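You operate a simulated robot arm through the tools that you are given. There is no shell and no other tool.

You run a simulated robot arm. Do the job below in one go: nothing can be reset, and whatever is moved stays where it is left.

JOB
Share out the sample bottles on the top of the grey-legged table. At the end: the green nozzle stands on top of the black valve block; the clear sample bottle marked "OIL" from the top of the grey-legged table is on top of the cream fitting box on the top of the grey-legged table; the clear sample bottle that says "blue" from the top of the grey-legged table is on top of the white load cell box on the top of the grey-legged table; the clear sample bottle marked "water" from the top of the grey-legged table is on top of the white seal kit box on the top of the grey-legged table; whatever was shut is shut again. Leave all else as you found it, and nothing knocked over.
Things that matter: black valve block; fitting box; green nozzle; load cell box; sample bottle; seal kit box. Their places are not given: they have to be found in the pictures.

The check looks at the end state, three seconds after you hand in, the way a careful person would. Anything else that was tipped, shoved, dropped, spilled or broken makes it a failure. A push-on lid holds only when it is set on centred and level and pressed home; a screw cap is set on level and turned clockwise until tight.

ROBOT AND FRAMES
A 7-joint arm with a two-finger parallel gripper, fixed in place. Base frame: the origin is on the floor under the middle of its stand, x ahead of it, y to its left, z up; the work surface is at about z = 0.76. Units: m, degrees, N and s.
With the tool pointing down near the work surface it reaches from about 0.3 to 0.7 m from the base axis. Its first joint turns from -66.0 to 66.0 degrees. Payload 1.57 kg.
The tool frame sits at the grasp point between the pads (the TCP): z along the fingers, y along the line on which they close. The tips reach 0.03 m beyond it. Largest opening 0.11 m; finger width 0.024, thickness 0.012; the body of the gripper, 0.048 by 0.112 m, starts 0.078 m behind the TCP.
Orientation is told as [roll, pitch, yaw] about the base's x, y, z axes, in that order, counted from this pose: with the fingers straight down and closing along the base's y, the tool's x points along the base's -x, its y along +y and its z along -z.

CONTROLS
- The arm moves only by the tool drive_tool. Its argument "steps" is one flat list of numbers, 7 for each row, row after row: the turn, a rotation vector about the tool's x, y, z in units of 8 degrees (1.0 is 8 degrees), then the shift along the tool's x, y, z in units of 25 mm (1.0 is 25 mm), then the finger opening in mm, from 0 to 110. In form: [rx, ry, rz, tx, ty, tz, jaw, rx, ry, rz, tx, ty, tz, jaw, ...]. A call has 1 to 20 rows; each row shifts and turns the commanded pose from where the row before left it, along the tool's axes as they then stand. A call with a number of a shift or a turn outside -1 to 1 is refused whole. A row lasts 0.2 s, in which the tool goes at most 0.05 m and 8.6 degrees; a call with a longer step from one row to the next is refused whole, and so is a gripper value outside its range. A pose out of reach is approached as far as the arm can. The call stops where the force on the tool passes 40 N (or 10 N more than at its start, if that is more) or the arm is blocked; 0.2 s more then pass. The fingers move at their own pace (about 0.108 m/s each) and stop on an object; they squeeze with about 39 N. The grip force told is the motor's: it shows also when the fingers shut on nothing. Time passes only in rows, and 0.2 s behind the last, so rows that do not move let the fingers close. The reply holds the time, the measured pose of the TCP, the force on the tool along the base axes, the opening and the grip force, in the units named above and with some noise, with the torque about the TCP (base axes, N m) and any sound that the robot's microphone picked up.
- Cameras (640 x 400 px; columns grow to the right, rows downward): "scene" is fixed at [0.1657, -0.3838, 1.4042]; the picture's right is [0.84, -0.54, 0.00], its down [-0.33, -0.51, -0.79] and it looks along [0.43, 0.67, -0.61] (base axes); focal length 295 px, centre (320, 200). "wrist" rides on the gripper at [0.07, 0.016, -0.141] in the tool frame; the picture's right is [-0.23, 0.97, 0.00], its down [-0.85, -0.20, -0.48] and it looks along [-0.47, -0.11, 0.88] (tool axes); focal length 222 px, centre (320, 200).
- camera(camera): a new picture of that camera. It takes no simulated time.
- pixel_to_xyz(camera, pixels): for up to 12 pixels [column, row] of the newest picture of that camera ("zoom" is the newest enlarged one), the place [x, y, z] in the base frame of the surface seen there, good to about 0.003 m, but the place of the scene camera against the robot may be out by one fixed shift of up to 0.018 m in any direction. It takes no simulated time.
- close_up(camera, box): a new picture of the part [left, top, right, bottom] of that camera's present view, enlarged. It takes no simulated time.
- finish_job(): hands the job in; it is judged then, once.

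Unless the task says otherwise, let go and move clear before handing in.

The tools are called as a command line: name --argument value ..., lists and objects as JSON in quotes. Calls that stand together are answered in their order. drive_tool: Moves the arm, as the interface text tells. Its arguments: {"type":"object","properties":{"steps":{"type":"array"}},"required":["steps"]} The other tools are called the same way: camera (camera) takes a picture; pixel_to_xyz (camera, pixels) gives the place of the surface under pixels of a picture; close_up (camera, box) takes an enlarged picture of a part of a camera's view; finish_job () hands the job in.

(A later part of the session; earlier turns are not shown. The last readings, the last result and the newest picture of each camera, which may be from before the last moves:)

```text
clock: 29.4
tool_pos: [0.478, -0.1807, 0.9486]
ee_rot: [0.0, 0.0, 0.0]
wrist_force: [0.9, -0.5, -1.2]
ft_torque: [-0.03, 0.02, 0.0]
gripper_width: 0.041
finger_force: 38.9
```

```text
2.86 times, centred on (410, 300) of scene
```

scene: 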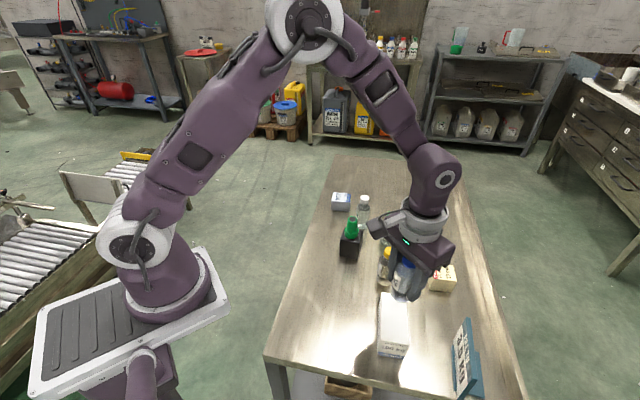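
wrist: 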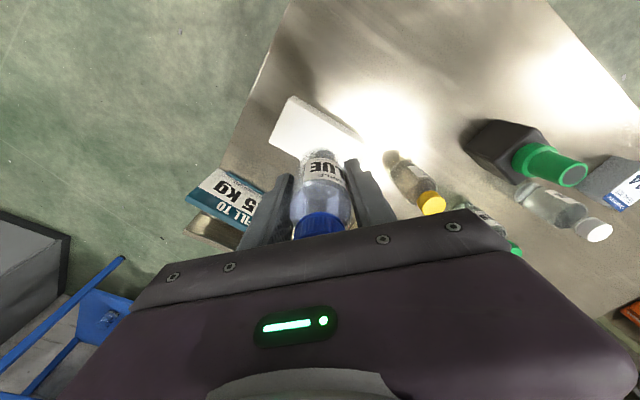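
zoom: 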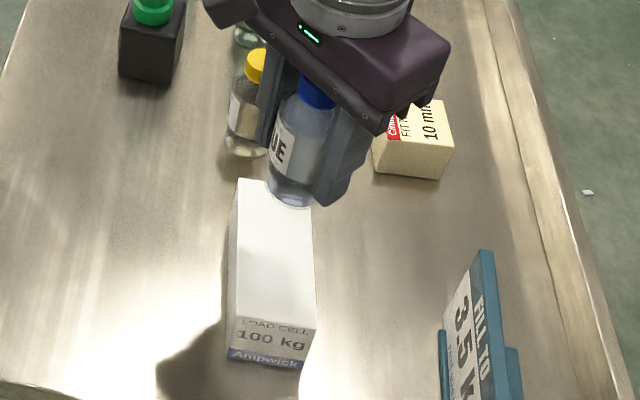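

The box top's diagonal midpoint is at (319.6,144.6), within 2 mm of where it should be for a centred placement. I descend to about 7 mm above the box.

drive_tool --steps '[0, 0, 0, 0.04, -0.03, 0.4, 36, 0, 0, 0, 0, 0, 0.7, 36, 0, 0, 0, 0, 0, 0.7, 36, 0, 0, 0, 0, 0, 0.5, 36, 0, 0, 0, 0, 0, 0.3, 36, 0, 0, 0, 0, 0, 0.2, 36, 0, 0, 0, 0, 0, 0, 36, 0, 0, 0, 0, 0, 0, 36]'

close_up --camera "scene" --box '[340, 230, 480, 370]'

close_up --camera "wrist" --box '[250, 80, 390, 180]'

```text
clock: 31.2
tool_pos: [0.4761, -0.1804, 0.8788]
ee_rot: [0.0, 0.0, 0.0]
wrist_force: [-0.9, -0.8, -1.6]
ft_torque: [-0.03, -0.02, 0.02]
gripper_width: 0.0408
finger_force: 39.2
```

```text
2.86 times, centred on (410, 300) of scene
```

zoom: 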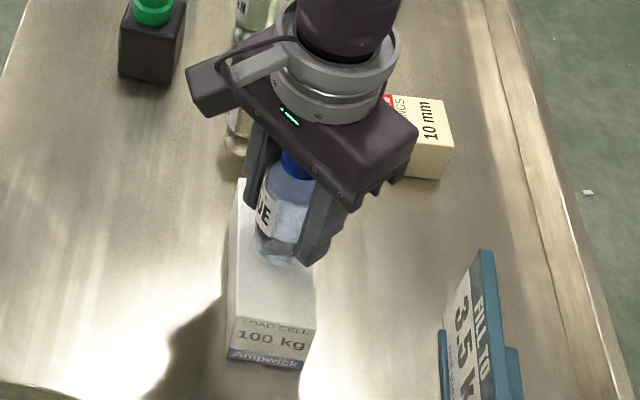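

```text
4.00 times, centred on (320, 130) of wrist
```

zoom: 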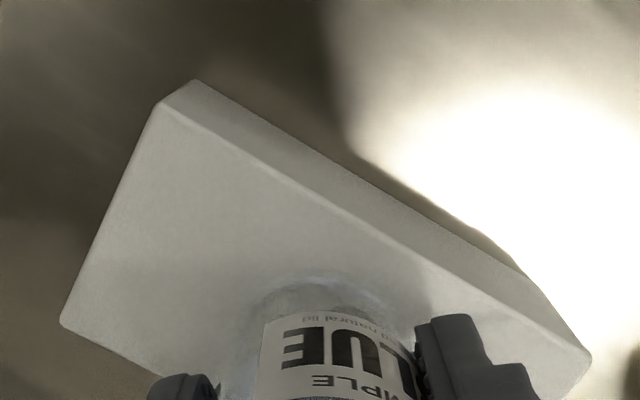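

The bottle is centred on the box and a few millimetres above it. I lower it 4 mm, then go in 1 mm steps until there is contact.

drive_tool --steps '[0, 0, 0, 0, 0, 0.08, 36, 0, 0, 0, 0, 0, 0.08, 36, 0, 0, 0, 0, 0, 0, 36]'

```text
clock: 32.0
tool_pos: [0.4761, -0.1811, 0.8751]
ee_rot: [0.1, 0.0, 0.0]
wrist_force: [-1.3, 0.3, -0.8]
ft_torque: [0.0, -0.03, -0.02]
gripper_width: 0.041
finger_force: 38.9
```

drive_tool --steps '[0, 0, 0, 0, 0, 0.04, 36, 0, 0, 0, 0, 0, 0.02, 36, 0, 0, 0, 0, 0, 0, 36]'

```text
clock: 32.8
tool_pos: [0.4754, -0.1807, 0.8743]
ee_rot: [0.0, 0.0, 0.0]
wrist_force: [0.7, -0.2, -1.3]
ft_torque: [-0.01, 0.01, 0.01]
gripper_width: 0.0411
finger_force: 39.1
```

drive_tool --steps '[0, 0, 0, 0, 0, 0.04, 36, 0, 0, 0, 0, 0, 0, 36]'

```text
clock: 33.4
tool_pos: [0.4758, -0.1823, 0.8736]
ee_rot: [-0.1, 0.0, 0.0]
wrist_force: [-0.2, -0.7, -0.3]
ft_torque: [0.01, 0.0, -0.04]
gripper_width: 0.0411
finger_force: 38.8
```

drive_tool --steps '[0, 0, 0, 0, 0, 0.04, 36, 0, 0, 0, 0, 0, 0, 36]'

```text
clock: 34.0
tool_pos: [0.4763, -0.1796, 0.8708]
ee_rot: [-0.1, 0.1, 0.0]
wrist_force: [-0.2, 0.6, -1.2]
ft_torque: [0.0, -0.01, -0.02]
gripper_width: 0.0407
finger_force: 39.4
```

drive_tool --steps '[0, 0, 0, 0, 0, 0.04, 36, 0, 0, 0, 0, 0, 0, 36]'

close_up --camera "scene" --box '[370, 260, 450, 330]'

```text
clock: 34.6
tool_pos: [0.4756, -0.1813, 0.8712]
ee_rot: [0.1, -0.1, 0.0]
wrist_force: [-2.3, 3.8, 23.4]
ft_torque: [0.2, 0.16, 0.03]
gripper_width: 0.041
finger_force: 39.4
```

```text
5.71 times, centred on (410, 295) of scene
```

zoom: 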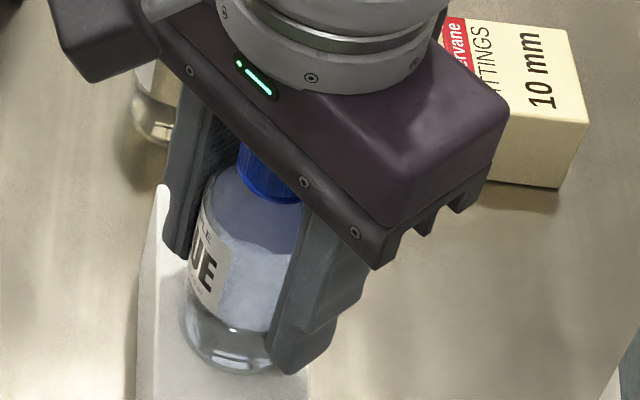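

Contact is made at tool z≈0.871 with 23 N. I back off slightly to unload before releasing.

drive_tool --steps '[0, 0, 0, 0, 0, -0.03, 36, 0, 0, 0, 0, 0, 0, 36]'

```text
clock: 35.2
tool_pos: [0.4764, -0.1807, 0.8714]
ee_rot: [0.0, 0.1, 0.1]
wrist_force: [1.4, 1.3, 9.9]
ft_torque: [0.11, -0.07, -0.02]
gripper_width: 0.0408
finger_force: 38.8
```

drive_tool --steps '[0, 0, 0, 0, 0, -0.015, 36, 0, 0, 0, 0, 0, 0, 36, 0, 0, 0, 0, 0, 0, 43, 0, 0, 0, 0, 0, 0, 50, 0, 0, 0, 0, 0, 0, 64, 0, 0, 0, 0, 0, 0, 64]'

close_up --camera "scene" --box '[370, 260, 450, 330]'

camera --camera "wrist"

```text
clock: 36.6
tool_pos: [0.4757, -0.1817, 0.8734]
ee_rot: [0.1, 0.0, 0.0]
wrist_force: [-0.2, -1.4, 0.5]
ft_torque: [-0.04, -0.01, 0.01]
gripper_width: 0.0641
finger_force: 0.1
```

```text
5.71 times, centred on (410, 295) of scene
```

zoom: 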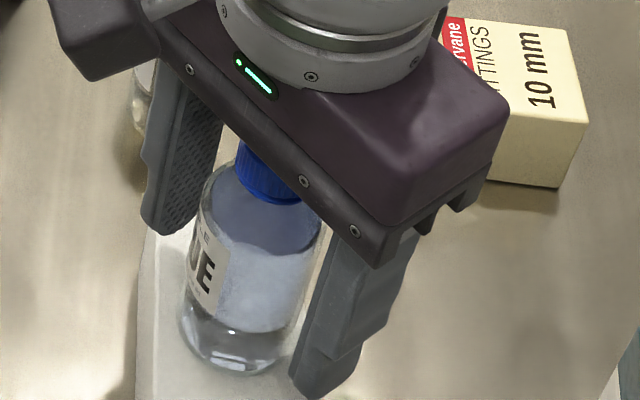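

```text
taken
```

wrist: 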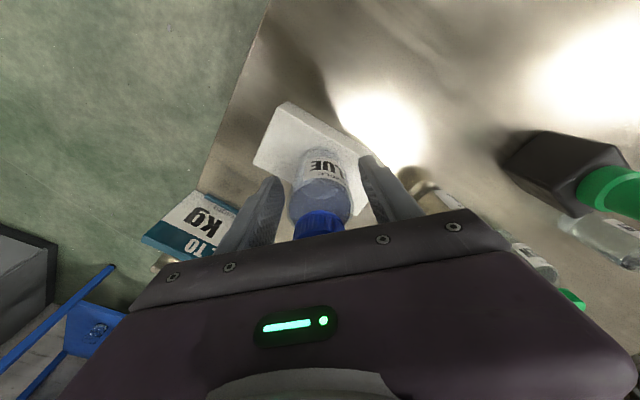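

The blue bottle stands on the load cell box with its label facing out. I rise straight up clear of it and then move above the yellow-capped OIL bottle.

drive_tool --steps '[0, 0, 0, 0, 0, -0.4, 70, 0, 0, 0, 0, 0, -0.8, 70, 0, 0, 0, 0, 0, -0.9, 70, 0, 0, 0, 0, 0, -0.9, 70, 0, 0, 0, 0, 0, -0.9, 70, 0, 0, 0, 0, 0, -0.9, 70, 0, 0, 0, 0, 0, -0.8, 70, 0, 0, 0, -0.4, 0.6, 0, 80, 0, 0, 0, -0.6, 0.86, 0, 80, 0, 0, 0, -0.6, 0.86, 0, 80, 0, 0, 0, -0.6, 0.86, 0, 80, 0, 0, 0, -0.6, 0.86, 0, 80, 0, 0, 0, -0.5, 0.7, 0, 80, 0, 0, 0, 0, 0, 0, 80, 0, 0, 0, 0, 0, 0, 80]'

camera --camera "wrist"

camera --camera "scene"

```text
clock: 39.8
tool_pos: [0.5577, -0.0624, 1.0129]
ee_rot: [0.0, 0.1, 0.0]
wrist_force: [0.3, -0.4, -0.1]
ft_torque: [0.0, 0.01, 0.01]
gripper_width: 0.0802
finger_force: 0.0
```

```text
taken
```

wrist: 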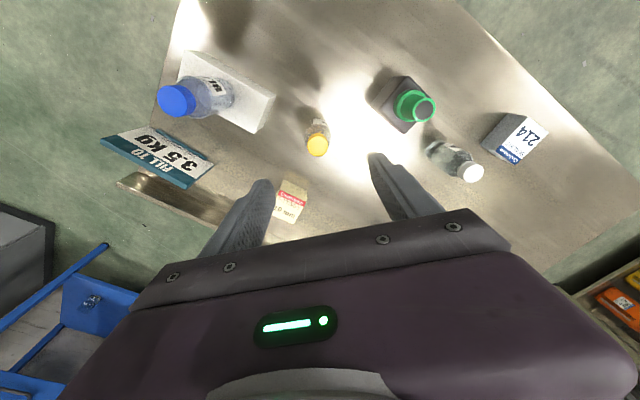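

```text
taken
```

scene: 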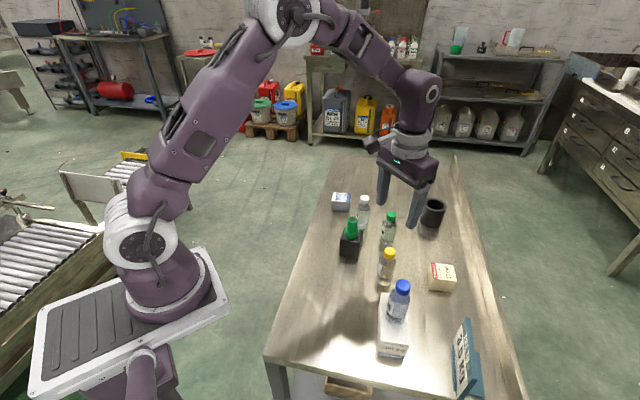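

The yellow cap is at (318,145) in the wrist picture, and the fitting box is near (290,200). I measure the cap and the box corners before descending.

close_up --camera "wrist" --box '[270, 110, 370, 180]'

close_up --camera "wrist" --box '[250, 165, 340, 235]'

pixel_to_xyz --camera "wrist" --pixels '[[318, 147], [310, 147], [326, 147], [318, 139], [318, 154], [286, 185], [306, 193], [298, 221], [278, 214], [292, 204], [300, 208], [285, 195]]'

close_up --camera "scene" --box '[365, 235, 475, 355]'

```text
5.71 times, centred on (320, 145) of wrist
```

zoom: 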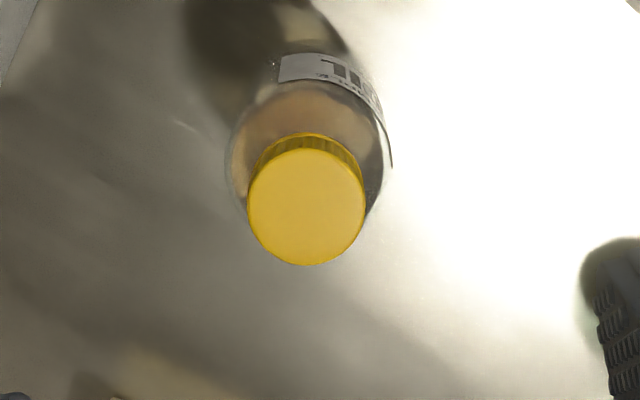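

```text
5.71 times, centred on (295, 200) of wrist
```

zoom: 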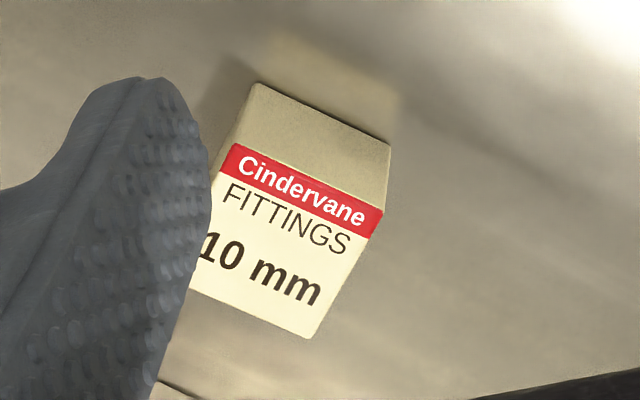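

```text
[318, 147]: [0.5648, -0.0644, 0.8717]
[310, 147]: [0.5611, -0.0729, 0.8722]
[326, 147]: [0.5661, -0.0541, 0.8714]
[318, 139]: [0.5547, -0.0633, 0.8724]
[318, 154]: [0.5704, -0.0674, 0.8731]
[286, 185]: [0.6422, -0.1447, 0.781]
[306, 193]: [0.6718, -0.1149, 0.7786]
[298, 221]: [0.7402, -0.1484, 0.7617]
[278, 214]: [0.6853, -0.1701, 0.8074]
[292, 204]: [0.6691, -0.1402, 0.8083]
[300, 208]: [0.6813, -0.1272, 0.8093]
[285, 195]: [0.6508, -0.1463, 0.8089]
```

```text
3.33 times, centred on (420, 295) of scene
```

zoom: 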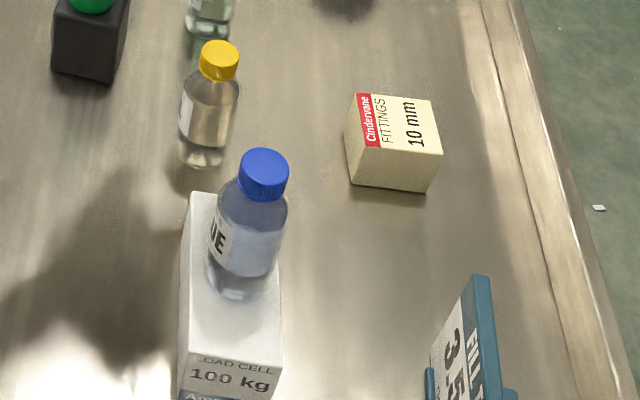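

The OIL cap is about 4–5 mm ahead of and 3 mm right of the tool axis. I correct for that and descend to z≈0.925 for a closer check.

drive_tool --steps '[0, 0, 0, -0.18, -0.12, 0.5, 80, 0, 0, 0, 0, 0, 0.8, 80, 0, 0, 0, 0, 0, 0.9, 80, 0, 0, 0, 0, 0, 0.8, 80, 0, 0, 0, 0, 0, 0.5, 80, 0, 0, 0, 0, 0, 0, 80, 0, 0, 0, 0, 0, 0, 80]'

camera --camera "wrist"

close_up --camera "wrist" --box '[270, 130, 370, 210]'

close_up --camera "scene" --box '[325, 200, 455, 320]'

```text
clock: 41.4
tool_pos: [0.5622, -0.0667, 0.9249]
ee_rot: [0.0, 0.0, 0.0]
wrist_force: [0.2, 0.7, 0.1]
ft_torque: [-0.03, -0.02, 0.0]
gripper_width: 0.0799
finger_force: 0.1
```

```text
taken
```

wrist: 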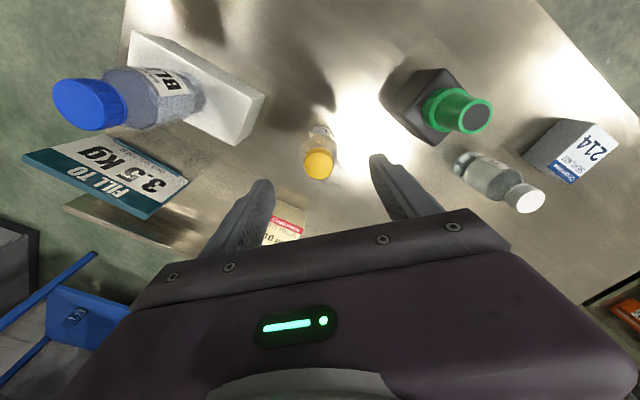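

```text
5.00 times, centred on (320, 170) of wrist
```

zoom: 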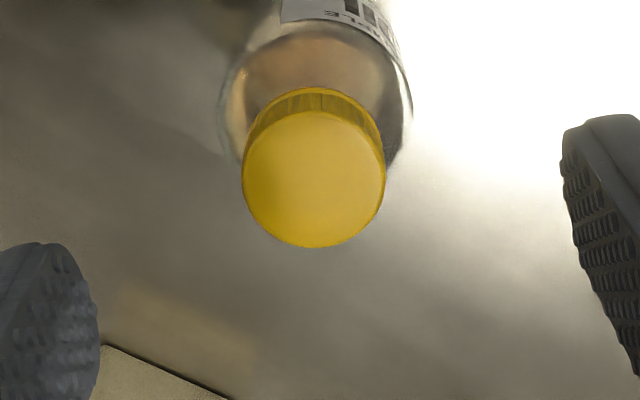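

```text
3.33 times, centred on (390, 260) of scene
```

zoom: 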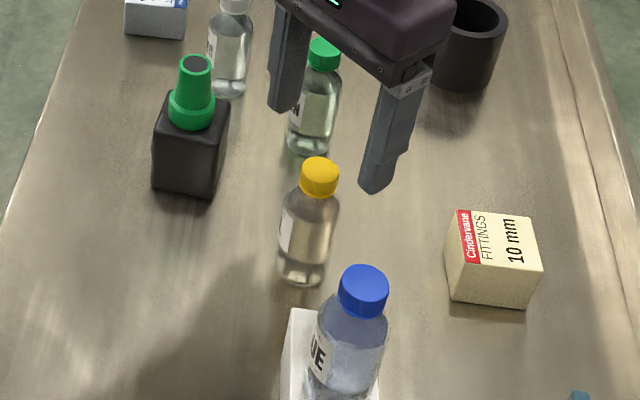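

The yellow cap is centred at (314,180) in the enlargement, within 2 mm of ideal, and there is room for the fingers. I descend and grip the OIL bottle's body.

drive_tool --steps '[0, 0, 0, 0.05, -0.06, 0.5, 80, 0, 0, 0, 0, 0, 0.8, 80, 0, 0, 0, 0, 0, 0.8, 80, 0, 0, 0, 0, 0, 0.8, 80, 0, 0, 0, 0, 0, 0.8, 80, 0, 0, 0, 0, 0, 0.6, 80, 0, 0, 0, 0, 0, 0.3, 80, 0, 0, 0, 0, 0, 0, 80, 0, 0, 0, 0, 0, 0, 60, 0, 0, 0, 0, 0, 0, 50, 0, 0, 0, 0, 0, 0, 44, 0, 0, 0, 0, 0, 0, 36, 0, 0, 0, 0, 0, 0, 36, 0, 0, 0, 0, 0, 0, 36]'

camera --camera "wrist"

camera --camera "scene"

```text
clock: 44.4
tool_pos: [0.5612, -0.0681, 0.8089]
ee_rot: [0.0, 0.0, 0.0]
wrist_force: [0.3, -0.1, -0.2]
ft_torque: [0.0, -0.01, 0.03]
gripper_width: 0.041
finger_force: 39.4
```

```text
taken
```

wrist: 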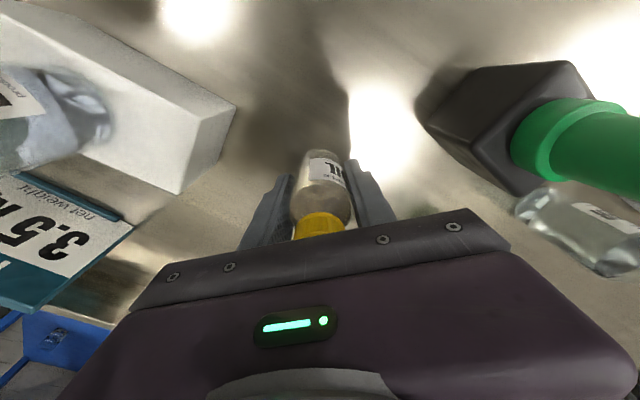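

```text
taken
```

scene: 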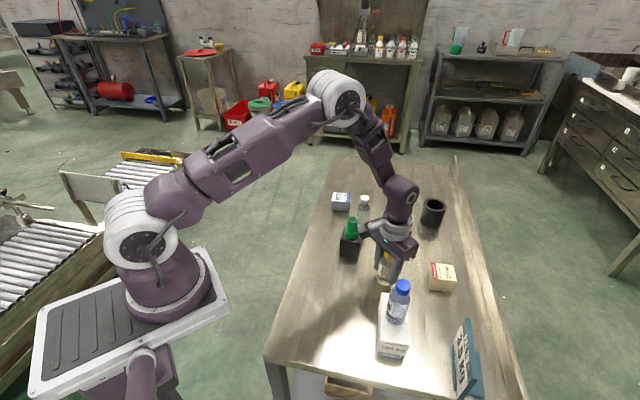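

The OIL bottle is gripped (41.0 mm). I lift it 14 cm and carry it over the cream fitting box, whose top centre I work out as about (0.673,-0.152,0.808).

drive_tool --steps '[0, 0, 0, 0, 0, -0.3, 36, 0, 0, 0, 0, 0, -0.7, 36, 0, 0, 0, 0, 0, -0.9, 36, 0, 0, 0, 0, 0, -0.9, 36, 0, 0, 0, 0, 0, -0.9, 36, 0, 0, 0, 0, 0, -0.9, 36, 0, 0, 0, 0, 0, -0.5, 36, 0, 0, 0, 0, 0, 0, 36, 0, 0, 0, -0.4, -0.3, 0, 36, 0, 0, 0, -0.8, -0.61, 0, 36, 0, 0, 0, -0.8, -0.61, 0, 36, 0, 0, 0, -0.8, -0.61, 0, 36, 0, 0, 0, -0.8, -0.61, 0, 36, 0, 0, 0, -0.6, -0.46, 0, 36, 0, 0, 0, -0.2, -0.15, 0, 36, 0, 0, 0, 0, 0, 0, 36, 0, 0, 0, 0, 0, 0, 36]'

camera --camera "wrist"

camera --camera "scene"

close_up --camera "wrist" --box '[250, 90, 390, 190]'

```text
clock: 48.0
tool_pos: [0.6708, -0.1513, 0.9359]
ee_rot: [-0.1, 0.0, 0.0]
wrist_force: [0.2, 0.0, -1.2]
ft_torque: [-0.01, 0.0, -0.03]
gripper_width: 0.0409
finger_force: 38.9
```

```text
taken
```

wrist: 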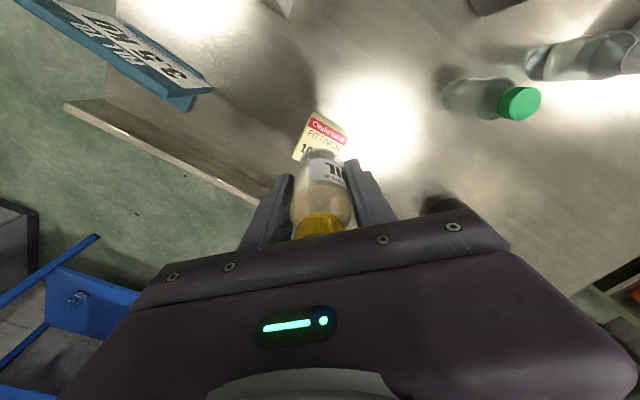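

```text
taken
```

scene: 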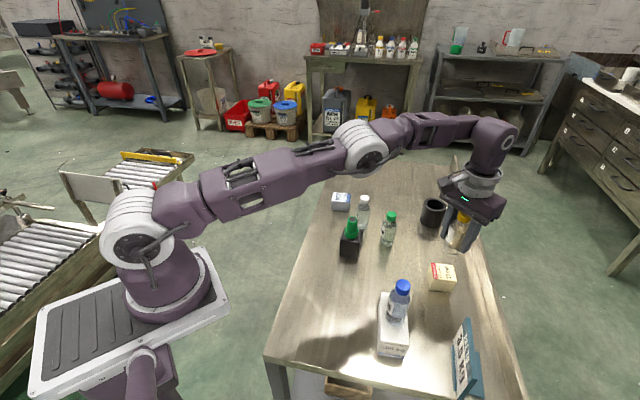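

```text
4.00 times, centred on (320, 140) of wrist
```

zoom: 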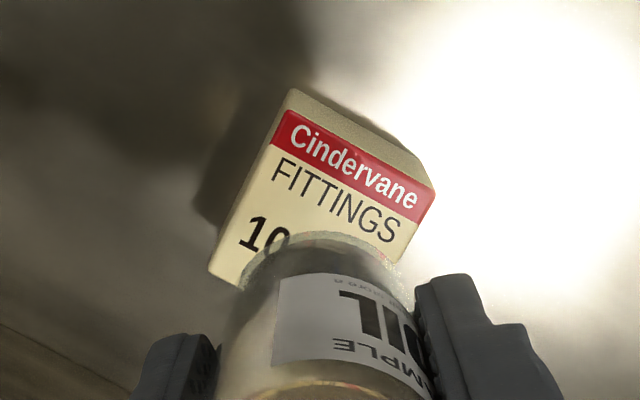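

The fitting box's centre appears at (320,147.5) in the wrist picture, about 2 mm ahead of the bottle axis. I nudge forward and descend to about 7 mm above the box.

drive_tool --steps '[0, 0, 0, -0.06, -0.02, 0.4, 36, 0, 0, 0, 0, 0, 0.7, 36, 0, 0, 0, 0, 0, 0.7, 36, 0, 0, 0, 0, 0, 0.5, 36, 0, 0, 0, 0, 0, 0.3, 36, 0, 0, 0, 0, 0, 0.2, 36, 0, 0, 0, 0, 0, 0, 36, 0, 0, 0, 0, 0, 0, 36]'

close_up --camera "scene" --box '[395, 200, 515, 310]'

close_up --camera "wrist" --box '[250, 90, 390, 190]'

```text
clock: 49.8
tool_pos: [0.6739, -0.1509, 0.868]
ee_rot: [0.0, 0.0, 0.1]
wrist_force: [0.3, -0.2, -1.3]
ft_torque: [0.01, -0.01, 0.01]
gripper_width: 0.041
finger_force: 39.1
```

```text
3.64 times, centred on (455, 255) of scene
```

zoom: 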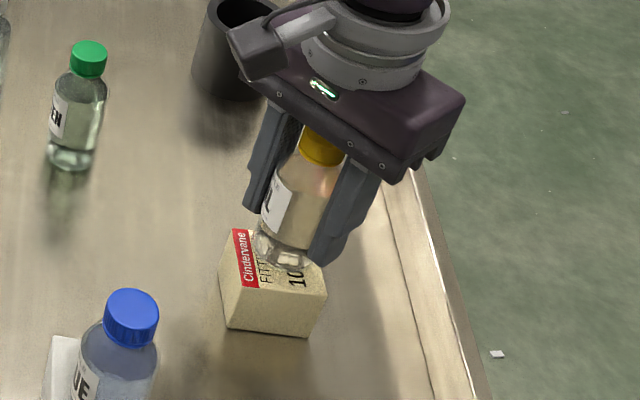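

```text
4.00 times, centred on (320, 140) of wrist
```

zoom: 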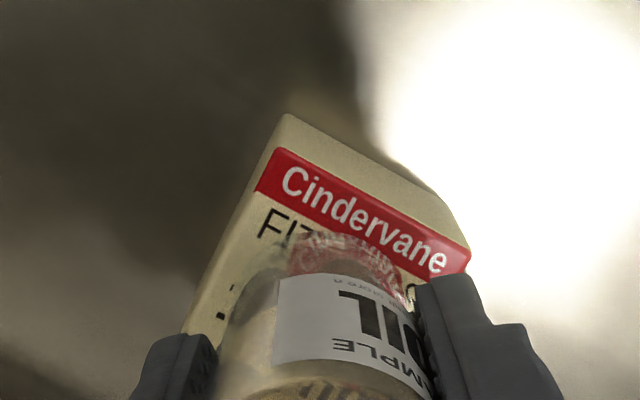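

The bottle is centred over the fitting box to within about 2 mm and about 9 mm above it. I lower it slowly.

drive_tool --steps '[0, 0, 0, 0, 0, 0.1, 36, 0, 0, 0, 0, 0, 0.1, 36, 0, 0, 0, 0, 0, 0.06, 36, 0, 0, 0, 0, 0, 0, 36]'

```text
clock: 50.8
tool_pos: [0.674, -0.1524, 0.8605]
ee_rot: [0.0, 0.0, -0.1]
wrist_force: [0.4, 1.0, -1.8]
ft_torque: [-0.02, -0.01, -0.01]
gripper_width: 0.0409
finger_force: 39.1
```

drive_tool --steps '[0, 0, 0, 0, 0, 0.04, 36, 0, 0, 0, 0, 0, 0, 36]'

```text
clock: 51.4
tool_pos: [0.6721, -0.1516, 0.8588]
ee_rot: [0.0, 0.0, 0.0]
wrist_force: [0.3, -1.5, -2.2]
ft_torque: [0.0, -0.02, 0.0]
gripper_width: 0.041
finger_force: 39.0
```

drive_tool --steps '[0, 0, 0, 0, 0, 0.04, 36, 0, 0, 0, 0, 0, 0, 36]'

```text
clock: 52.0
tool_pos: [0.6733, -0.1515, 0.859]
ee_rot: [0.0, -0.1, 0.0]
wrist_force: [0.0, -0.5, -0.8]
ft_torque: [0.02, 0.0, -0.02]
gripper_width: 0.0408
finger_force: 39.1
```

drive_tool --steps '[0, 0, 0, 0, 0, 0.04, 36, 0, 0, 0, 0, 0, 0, 36]'

```text
clock: 52.6
tool_pos: [0.673, -0.1506, 0.8571]
ee_rot: [0.1, -0.1, 0.0]
wrist_force: [-0.3, 0.4, 0.1]
ft_torque: [0.03, -0.03, 0.0]
gripper_width: 0.041
finger_force: 38.9
```

drive_tool --steps '[0, 0, 0, 0, 0, 0.04, 36, 0, 0, 0, 0, 0, 0, 36]'

```text
clock: 53.2
tool_pos: [0.6741, -0.1518, 0.857]
ee_rot: [0.0, -0.1, 0.1]
wrist_force: [-3.9, 1.2, 12.4]
ft_torque: [0.11, 0.21, 0.01]
gripper_width: 0.041
finger_force: 38.7
```

Contact is made with 12 N. I back off a little, open the fingers and check.

drive_tool --steps '[0, 0, 0, 0, 0, -0.02, 36, 0, 0, 0, 0, 0, 0, 36, 0, 0, 0, 0, 0, 0, 43, 0, 0, 0, 0, 0, 0, 50, 0, 0, 0, 0, 0, 0, 64, 0, 0, 0, 0, 0, 0, 64]'

close_up --camera "scene" --box '[395, 200, 515, 310]'

camera --camera "wrist"

```text
clock: 54.6
tool_pos: [0.6718, -0.1521, 0.8565]
ee_rot: [0.1, 0.0, 0.0]
wrist_force: [-0.5, 0.3, -0.9]
ft_torque: [0.03, 0.01, -0.01]
gripper_width: 0.0639
finger_force: 0.1
```

```text
3.64 times, centred on (455, 255) of scene
```

zoom: 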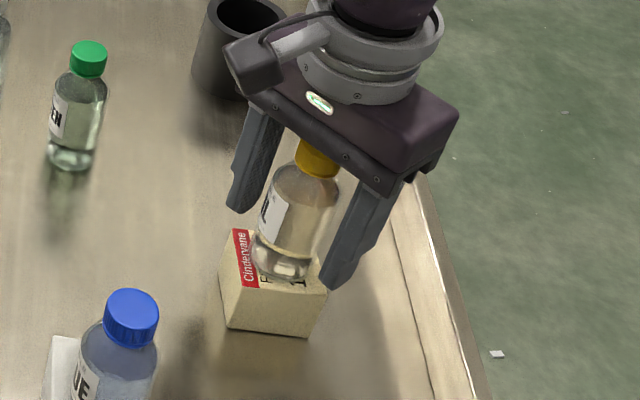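

```text
taken
```

wrist: 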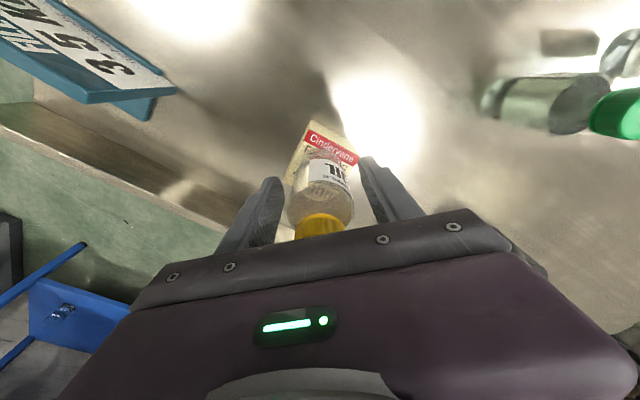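

The OIL bottle stands on the fitting box at (325,200) in the wrist picture. I rise straight up in two stages, checking the pose since this is near the reach limit.

drive_tool --steps '[0, 0, 0, 0, 0, -0.4, 70, 0, 0, 0, 0, 0, -0.8, 70, 0, 0, 0, 0, 0, -0.9, 70, 0, 0, 0, 0, 0, -0.9, 70, 0, 0, 0, 0, 0, -0.9, 70, 0, 0, 0, 0, 0, 0, 70]'

```text
clock: 56.0
tool_pos: [0.6726, -0.1511, 0.9543]
ee_rot: [0.0, 0.0, 0.0]
wrist_force: [0.5, 0.4, -0.4]
ft_torque: [0.01, -0.02, -0.01]
gripper_width: 0.0699
finger_force: 0.0
```

The pose is holding well. I continue up and then traverse to above the white-capped bottle near (0.645,0.131).

drive_tool --steps '[0, 0, 0, 0.2, 0, -0.8, 80, 0, 0, 0, 0.2, 0, -0.8, 80, 0, 0, 0, 0.1, 0.5, -0.4, 80, 0, 0, 0, 0.05, 0.9, 0, 80, 0, 0, 0, 0.05, 0.9, 0, 80, 0, 0, 0, 0.05, 0.9, 0, 80, 0, 0, 0, 0.05, 0.9, 0, 80, 0, 0, 0, 0.05, 0.9, 0, 80, 0, 0, 0, 0.05, 0.9, 0, 80, 0, 0, 0, 0.05, 0.9, 0, 80, 0, 0, 0, 0.05, 0.9, 0, 80, 0, 0, 0, 0.05, 0.9, 0, 80, 0, 0, 0, 0.05, 0.9, 0, 80, 0, 0, 0, 0.05, 0.9, 0, 80, 0, 0, 0, 0, 0.85, 0, 80, 0, 0, 0, 0, 0, 0, 80, 0, 0, 0, 0, 0, 0, 80]'

camera --camera "wrist"

camera --camera "scene"

close_up --camera "wrist" --box '[270, 80, 430, 180]'

```text
clock: 59.6
tool_pos: [0.6487, 0.1301, 1.0042]
ee_rot: [0.1, 0.0, 0.0]
wrist_force: [-0.4, 0.0, 0.8]
ft_torque: [0.04, -0.03, -0.02]
gripper_width: 0.08
finger_force: 0.0
```

```text
taken
```

wrist: 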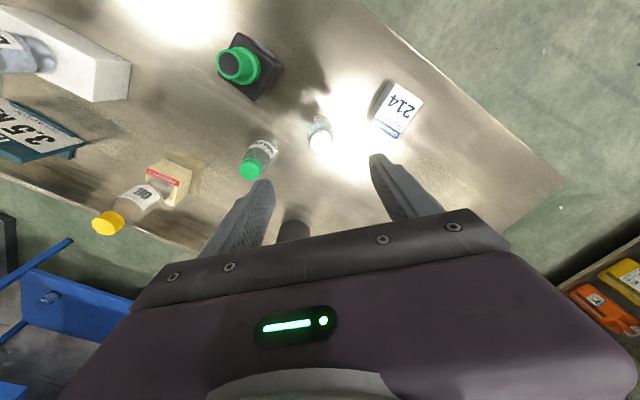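

```text
taken
```

scene: 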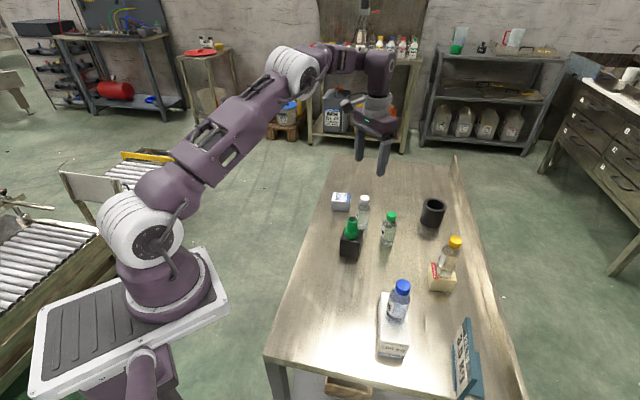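

```text
4.00 times, centred on (350, 130) of wrist
```

zoom: 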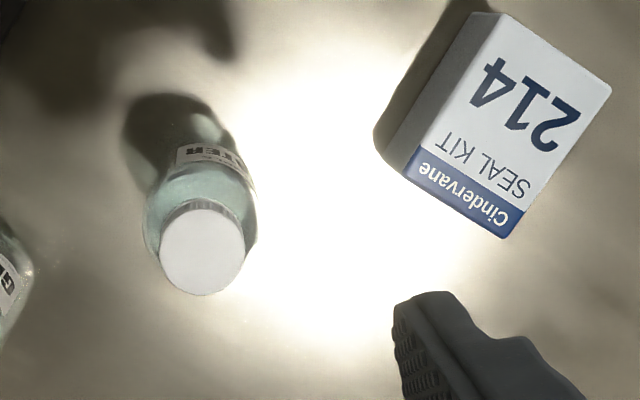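

The label reads "..TER" (WATER) and the white cap is at (320.5,143) in the wrist picture, nearly on the axis. The seal kit box top is centred near (0.646,0.243). I descend for a final check.

drive_tool --steps '[0, 0, 0, 0.06, 0, 0.5, 80, 0, 0, 0, 0, 0, 0.8, 80, 0, 0, 0, 0, 0, 0.9, 80, 0, 0, 0, 0, 0, 0.6, 80, 0, 0, 0, 0, 0, 0.4, 80, 0, 0, 0, 0, 0, 0, 80, 0, 0, 0, 0, 0, 0, 80]'

camera --camera "wrist"

close_up --camera "wrist" --box '[270, 130, 370, 210]'

close_up --camera "scene" --box '[310, 150, 430, 260]'

```text
clock: 61.2
tool_pos: [0.6463, 0.1308, 0.9242]
ee_rot: [0.0, 0.0, 0.0]
wrist_force: [0.8, -0.1, 0.5]
ft_torque: [0.03, 0.03, 0.0]
gripper_width: 0.0799
finger_force: 0.0
```

```text
taken
```

wrist: 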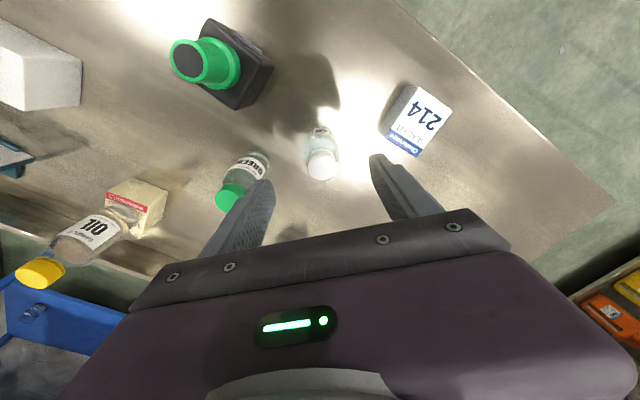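

```text
5.00 times, centred on (320, 170) of wrist
```

zoom: 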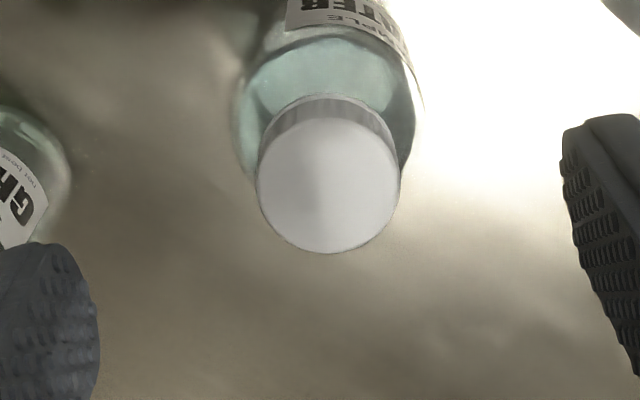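

```text
3.64 times, centred on (370, 205) of scene
```

zoom: 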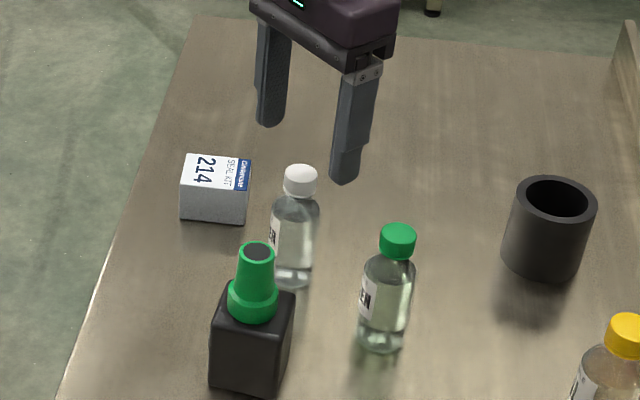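

The label reads "ATER" and the cap centre at (329,185) in the enlargement is within 1.5 mm. The left finger has room beside the green bottle, so I descend and grip.

drive_tool --steps '[0, 0, 0, 0.02, 0.04, 0.5, 74, 0, 0, 0, 0, 0, 0.8, 74, 0, 0, 0, 0, 0, 0.8, 74, 0, 0, 0, 0, 0, 0.8, 74, 0, 0, 0, 0, 0, 0.8, 74, 0, 0, 0, 0, 0, 0.6, 74, 0, 0, 0, 0, 0, 0.3, 74, 0, 0, 0, 0, 0, 0, 74, 0, 0, 0, 0, 0, 0, 60, 0, 0, 0, 0, 0, 0, 50, 0, 0, 0, 0, 0, 0, 44, 0, 0, 0, 0, 0, 0, 36, 0, 0, 0, 0, 0, 0, 36, 0, 0, 0, 0, 0, 0, 36]'

camera --camera "wrist"

camera --camera "scene"

```text
clock: 64.2
tool_pos: [0.647, 0.1306, 0.8093]
ee_rot: [0.1, 0.0, 0.0]
wrist_force: [-0.1, 1.2, 0.1]
ft_torque: [0.01, 0.04, 0.01]
gripper_width: 0.0409
finger_force: 39.0
```

```text
taken
```

wrist: 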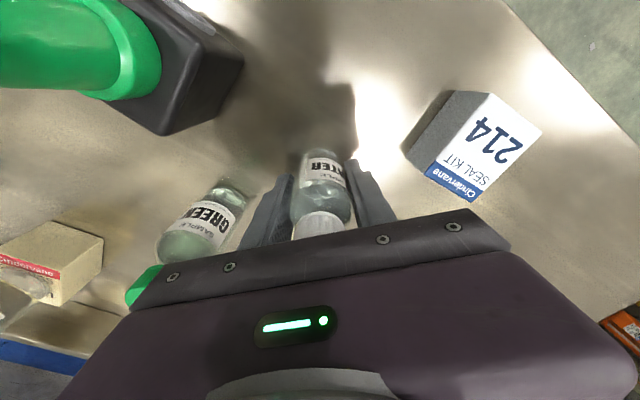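

```text
taken
```

scene: 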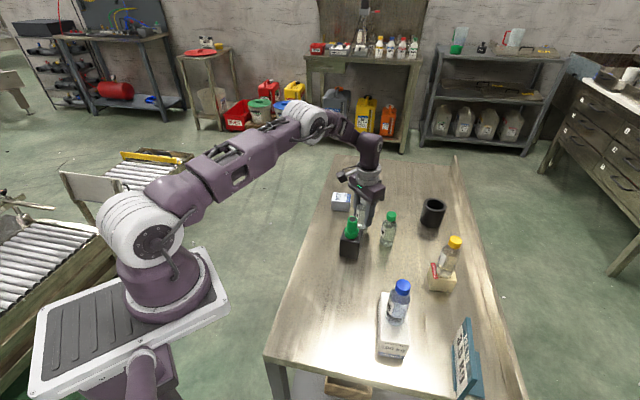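

The WATER bottle is gripped (40.9 mm). Before lifting, I measure the seal kit box top from this close view.

close_up --camera "wrist" --box '[390, 70, 560, 220]'

pixel_to_xyz --camera "wrist" --pixels '[[490, 97], [538, 130], [472, 198], [426, 172], [482, 147], [495, 140], [470, 155]]'

```text
2.67 times, centred on (475, 145) of wrist
```

zoom: 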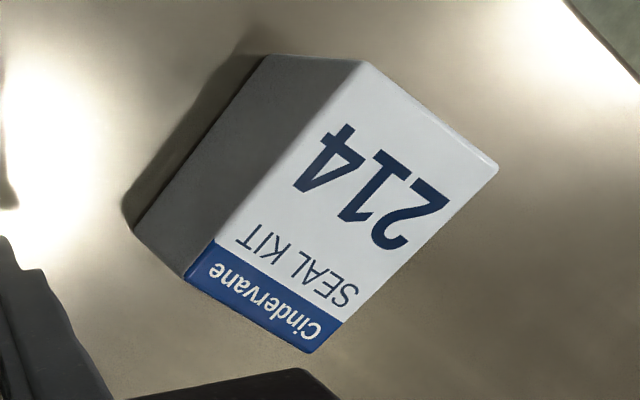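

```text
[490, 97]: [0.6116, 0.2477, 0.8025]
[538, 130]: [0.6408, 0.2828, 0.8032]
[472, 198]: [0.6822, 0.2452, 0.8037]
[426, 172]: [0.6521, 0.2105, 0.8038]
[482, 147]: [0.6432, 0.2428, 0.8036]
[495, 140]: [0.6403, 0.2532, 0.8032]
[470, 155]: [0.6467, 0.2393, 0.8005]
```

The four top corners average to a box centre of about (0.6465,0.246,0.803). I lift and carry the WATER bottle over it.

drive_tool --steps '[0, 0, 0, 0, 0, -0.3, 36, 0, 0, 0, 0, 0, -0.7, 36, 0, 0, 0, 0, 0, -0.9, 36, 0, 0, 0, 0, 0, -0.9, 36, 0, 0, 0, 0, 0, -0.9, 36, 0, 0, 0, 0, 0, -0.9, 36, 0, 0, 0, 0, 0, -0.5, 36, 0, 0, 0, 0, 0, 0, 36, 0, 0, 0, 0, 0.4, 0, 36, 0, 0, 0, -0.01, 0.8, 0, 36, 0, 0, 0, -0.02, 0.8, 0, 36, 0, 0, 0, -0.02, 0.8, 0, 36, 0, 0, 0, -0.02, 0.8, 0, 36, 0, 0, 0, 0, 0.6, 0, 36, 0, 0, 0, 0, 0.35, 0, 36, 0, 0, 0, 0, 0, 0, 36, 0, 0, 0, 0, 0, 0, 36]'

camera --camera "wrist"

camera --camera "scene"

close_up --camera "wrist" --box '[250, 90, 390, 190]'

```text
clock: 67.8
tool_pos: [0.6392, 0.2346, 0.9277]
ee_rot: [-1.0, 1.9, 0.4]
wrist_force: [0.1, 0.0, -1.3]
ft_torque: [0.01, -0.02, -0.05]
gripper_width: 0.041
finger_force: 39.0
out of reach, approached as far as the arm can: row 14, 15
```

```text
taken
```

wrist: 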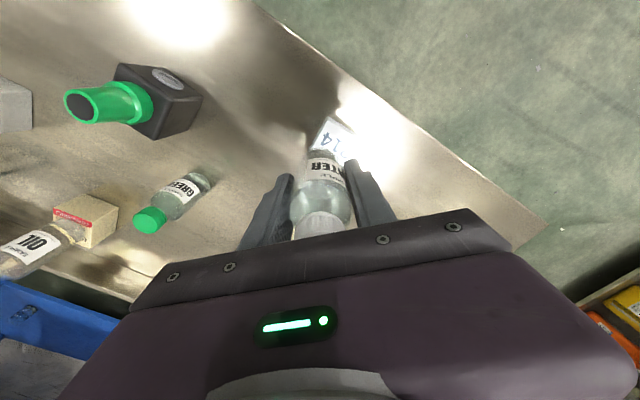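

```text
taken
```

scene: 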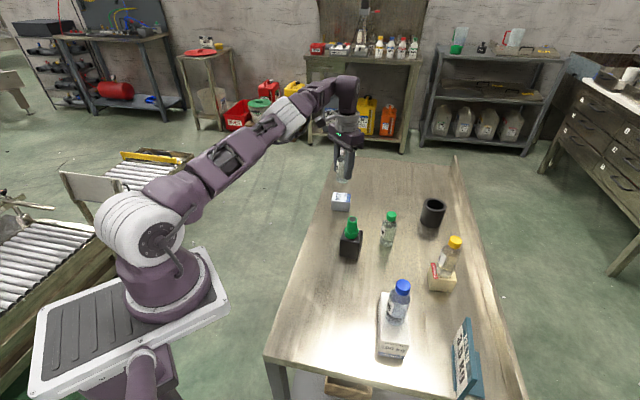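

```text
4.00 times, centred on (320, 140) of wrist
```

zoom: 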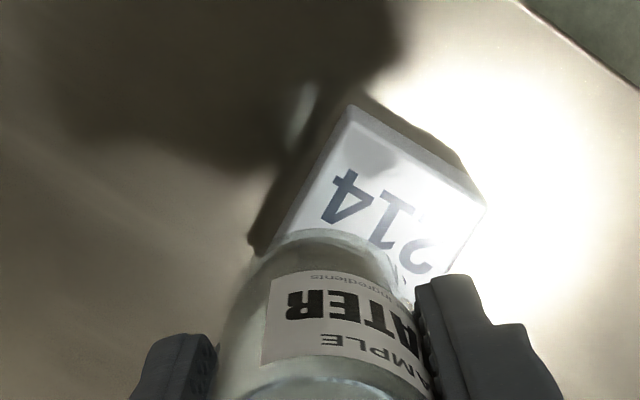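

The pose was slightly out of reach at this height: the tool stands at (0.639,0.235,0.928), tilted about 2°. The bottle is still well above the box, so I lower 30 mm, where the reach should be better, and read the pose again.

drive_tool --steps '[0, 0, 0, 0, 0, 0.4, 36, 0, 0, 0, 0, 0, 0.4, 36, 0, 0, 0, 0, 0, 0.4, 36, 0, 0, 0, 0, 0, 0, 36, 0, 0, 0, 0, 0, 0, 36]'

```text
clock: 69.0
tool_pos: [0.6393, 0.2387, 0.9029]
ee_rot: [0.0, 0.0, 0.1]
wrist_force: [0.2, -0.6, -1.7]
ft_torque: [-0.03, -0.01, 0.02]
gripper_width: 0.041
finger_force: 38.9
out of reach, approached as far as the arm can: row 1, 2
```

The pose is level again at (0.639,0.239,0.903). I descend another 30 mm, still 17 mm above the box, and then step outward toward the box centre.

drive_tool --steps '[0, 0, 0, 0, 0, 0.4, 36, 0, 0, 0, 0, 0, 0.5, 36, 0, 0, 0, 0, 0, 0.3, 36, 0, 0, 0, 0, 0, 0, 36, 0, 0, 0, 0, 0, 0, 36]'

camera --camera "wrist"

close_up --camera "wrist" --box '[250, 90, 390, 190]'

close_up --camera "scene" --box '[300, 130, 420, 240]'

```text
clock: 70.2
tool_pos: [0.6389, 0.239, 0.8733]
ee_rot: [0.0, 0.1, 0.0]
wrist_force: [0.4, -0.4, -1.6]
ft_torque: [0.04, -0.02, 0.0]
gripper_width: 0.041
finger_force: 39.3
```

```text
taken
```

wrist: 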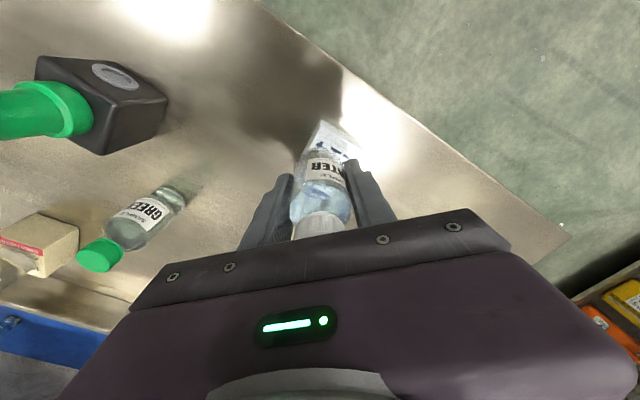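

```text
4.00 times, centred on (320, 140) of wrist
```

zoom: 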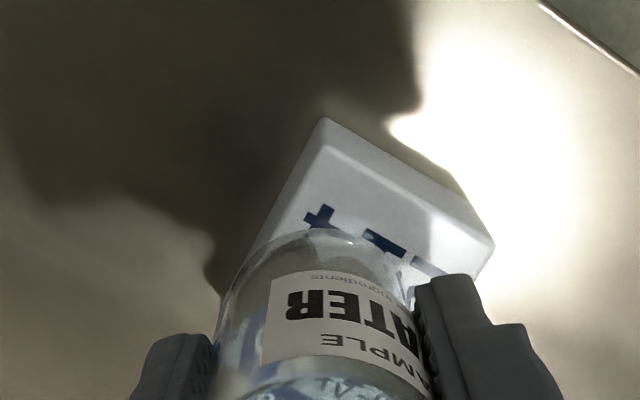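

```text
3.64 times, centred on (360, 185) of scene
```

zoom: 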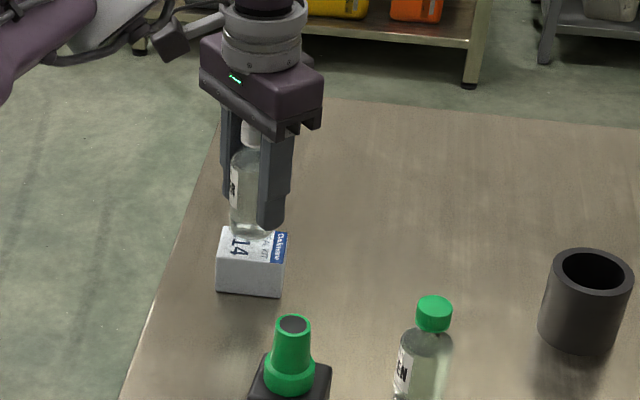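

The box centre is about 8 mm ahead of and 8 mm left of the tool axis at present. I step outward 4 mm at a time at this height and see whether the reach allows it.

drive_tool --steps '[0, 0, 0, -0.16, 0.16, 0, 36, 0, 0, 0, 0, 0, 0, 36, 0, 0, 0, 0, 0, 0, 36]'

```text
clock: 71.0
tool_pos: [0.644, 0.2426, 0.8746]
ee_rot: [0.0, 0.0, 0.0]
wrist_force: [0.1, 0.3, -0.8]
ft_torque: [0.0, 0.0, 0.02]
gripper_width: 0.0409
finger_force: 39.1
```

drive_tool --steps '[0, 0, 0, -0.12, 0.14, 0, 36, 0, 0, 0, 0, 0, 0, 36, 0, 0, 0, 0, 0, 0, 36]'

close_up --camera "wrist" --box '[250, 90, 390, 190]'

close_up --camera "scene" --box '[310, 160, 380, 230]'

```text
clock: 71.8
tool_pos: [0.6465, 0.2467, 0.8738]
ee_rot: [0.1, 0.0, 0.0]
wrist_force: [0.4, 0.0, -1.3]
ft_torque: [-0.04, 0.01, -0.02]
gripper_width: 0.0408
finger_force: 38.7
```

```text
4.00 times, centred on (320, 140) of wrist
```

zoom: 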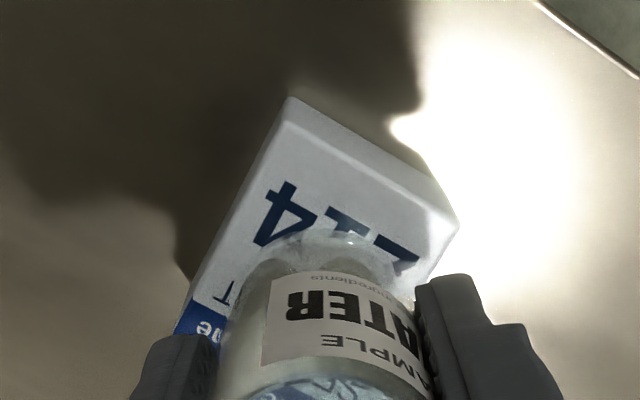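

```text
5.71 times, centred on (345, 195) of scene
```

zoom: 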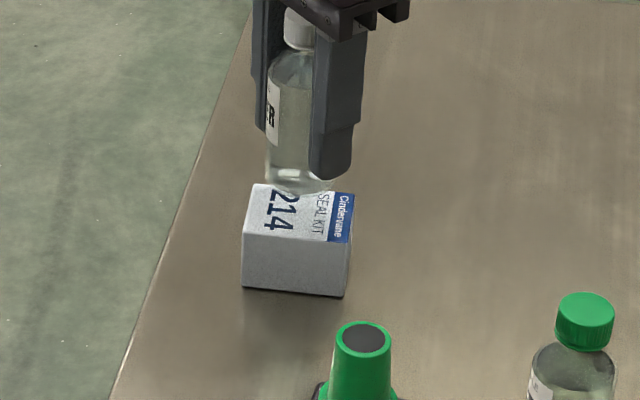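

The tool is level at (0.6465,0.2467,0.874), and the box corners in the enlargement confirm the bottle is centred within 2 mm. I lower it to about 6 mm above the box.

drive_tool --steps '[0, 0, 0, 0, 0, 0.2, 36, 0, 0, 0, 0, 0, 0.2, 36, 0, 0, 0, 0, 0, 0.16, 36, 0, 0, 0, 0, 0, 0, 36, 0, 0, 0, 0, 0, 0, 36]'

close_up --camera "scene" --box '[310, 160, 380, 230]'

```text
clock: 73.0
tool_pos: [0.647, 0.2451, 0.8611]
ee_rot: [0.1, 0.1, 0.0]
wrist_force: [-1.3, 0.0, -1.3]
ft_torque: [-0.01, -0.03, 0.0]
gripper_width: 0.0413
finger_force: 39.1
```

```text
5.71 times, centred on (345, 195) of scene
```

zoom: 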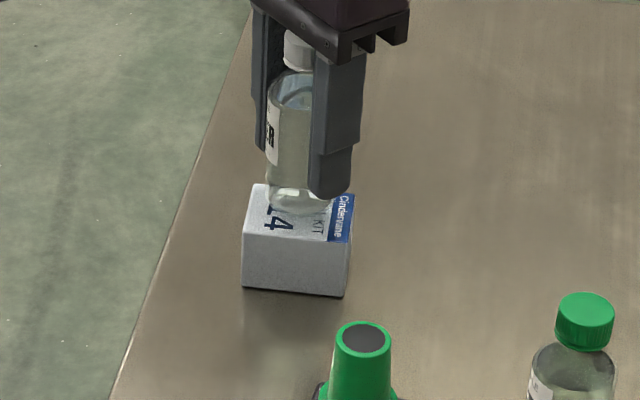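

drive_tool --steps '[0, 0, 0, 0, 0, 0.08, 36, 0, 0, 0, 0, 0, 0.08, 36, 0, 0, 0, 0, 0, 0, 36]'

```text
clock: 73.8
tool_pos: [0.6469, 0.2463, 0.8564]
ee_rot: [0.0, 0.1, 0.0]
wrist_force: [-0.1, 0.8, -1.6]
ft_torque: [0.0, -0.02, -0.01]
gripper_width: 0.041
finger_force: 39.1
```

drive_tool --steps '[0, 0, 0, 0, 0, 0.04, 36, 0, 0, 0, 0, 0, 0.02, 36, 0, 0, 0, 0, 0, 0, 36]'

```text
clock: 74.6
tool_pos: [0.6476, 0.2461, 0.8546]
ee_rot: [0.0, 0.0, -0.1]
wrist_force: [-0.2, 0.0, -0.9]
ft_torque: [-0.01, 0.0, -0.01]
gripper_width: 0.0409
finger_force: 38.8
```

drive_tool --steps '[0, 0, 0, 0, 0, 0.04, 36, 0, 0, 0, 0, 0, 0, 36]'

```text
clock: 75.2
tool_pos: [0.6476, 0.2451, 0.8535]
ee_rot: [0.1, -0.1, 0.0]
wrist_force: [-0.7, -0.2, -1.5]
ft_torque: [-0.02, 0.0, -0.01]
gripper_width: 0.0409
finger_force: 39.4
```

drive_tool --steps '[0, 0, 0, 0, 0, 0.04, 36, 0, 0, 0, 0, 0, 0, 36]'

```text
clock: 75.8
tool_pos: [0.647, 0.2457, 0.8521]
ee_rot: [0.0, -0.1, -0.1]
wrist_force: [0.3, 0.5, -1.3]
ft_torque: [0.0, -0.01, -0.02]
gripper_width: 0.0412
finger_force: 39.1
```

drive_tool --steps '[0, 0, 0, 0, 0, 0.04, 36, 0, 0, 0, 0, 0, 0, 36]'

```text
clock: 76.4
tool_pos: [0.6473, 0.2464, 0.8509]
ee_rot: [0.0, -0.1, 0.1]
wrist_force: [-0.9, 0.9, 4.0]
ft_torque: [0.01, 0.08, -0.01]
gripper_width: 0.0412
finger_force: 39.1
```

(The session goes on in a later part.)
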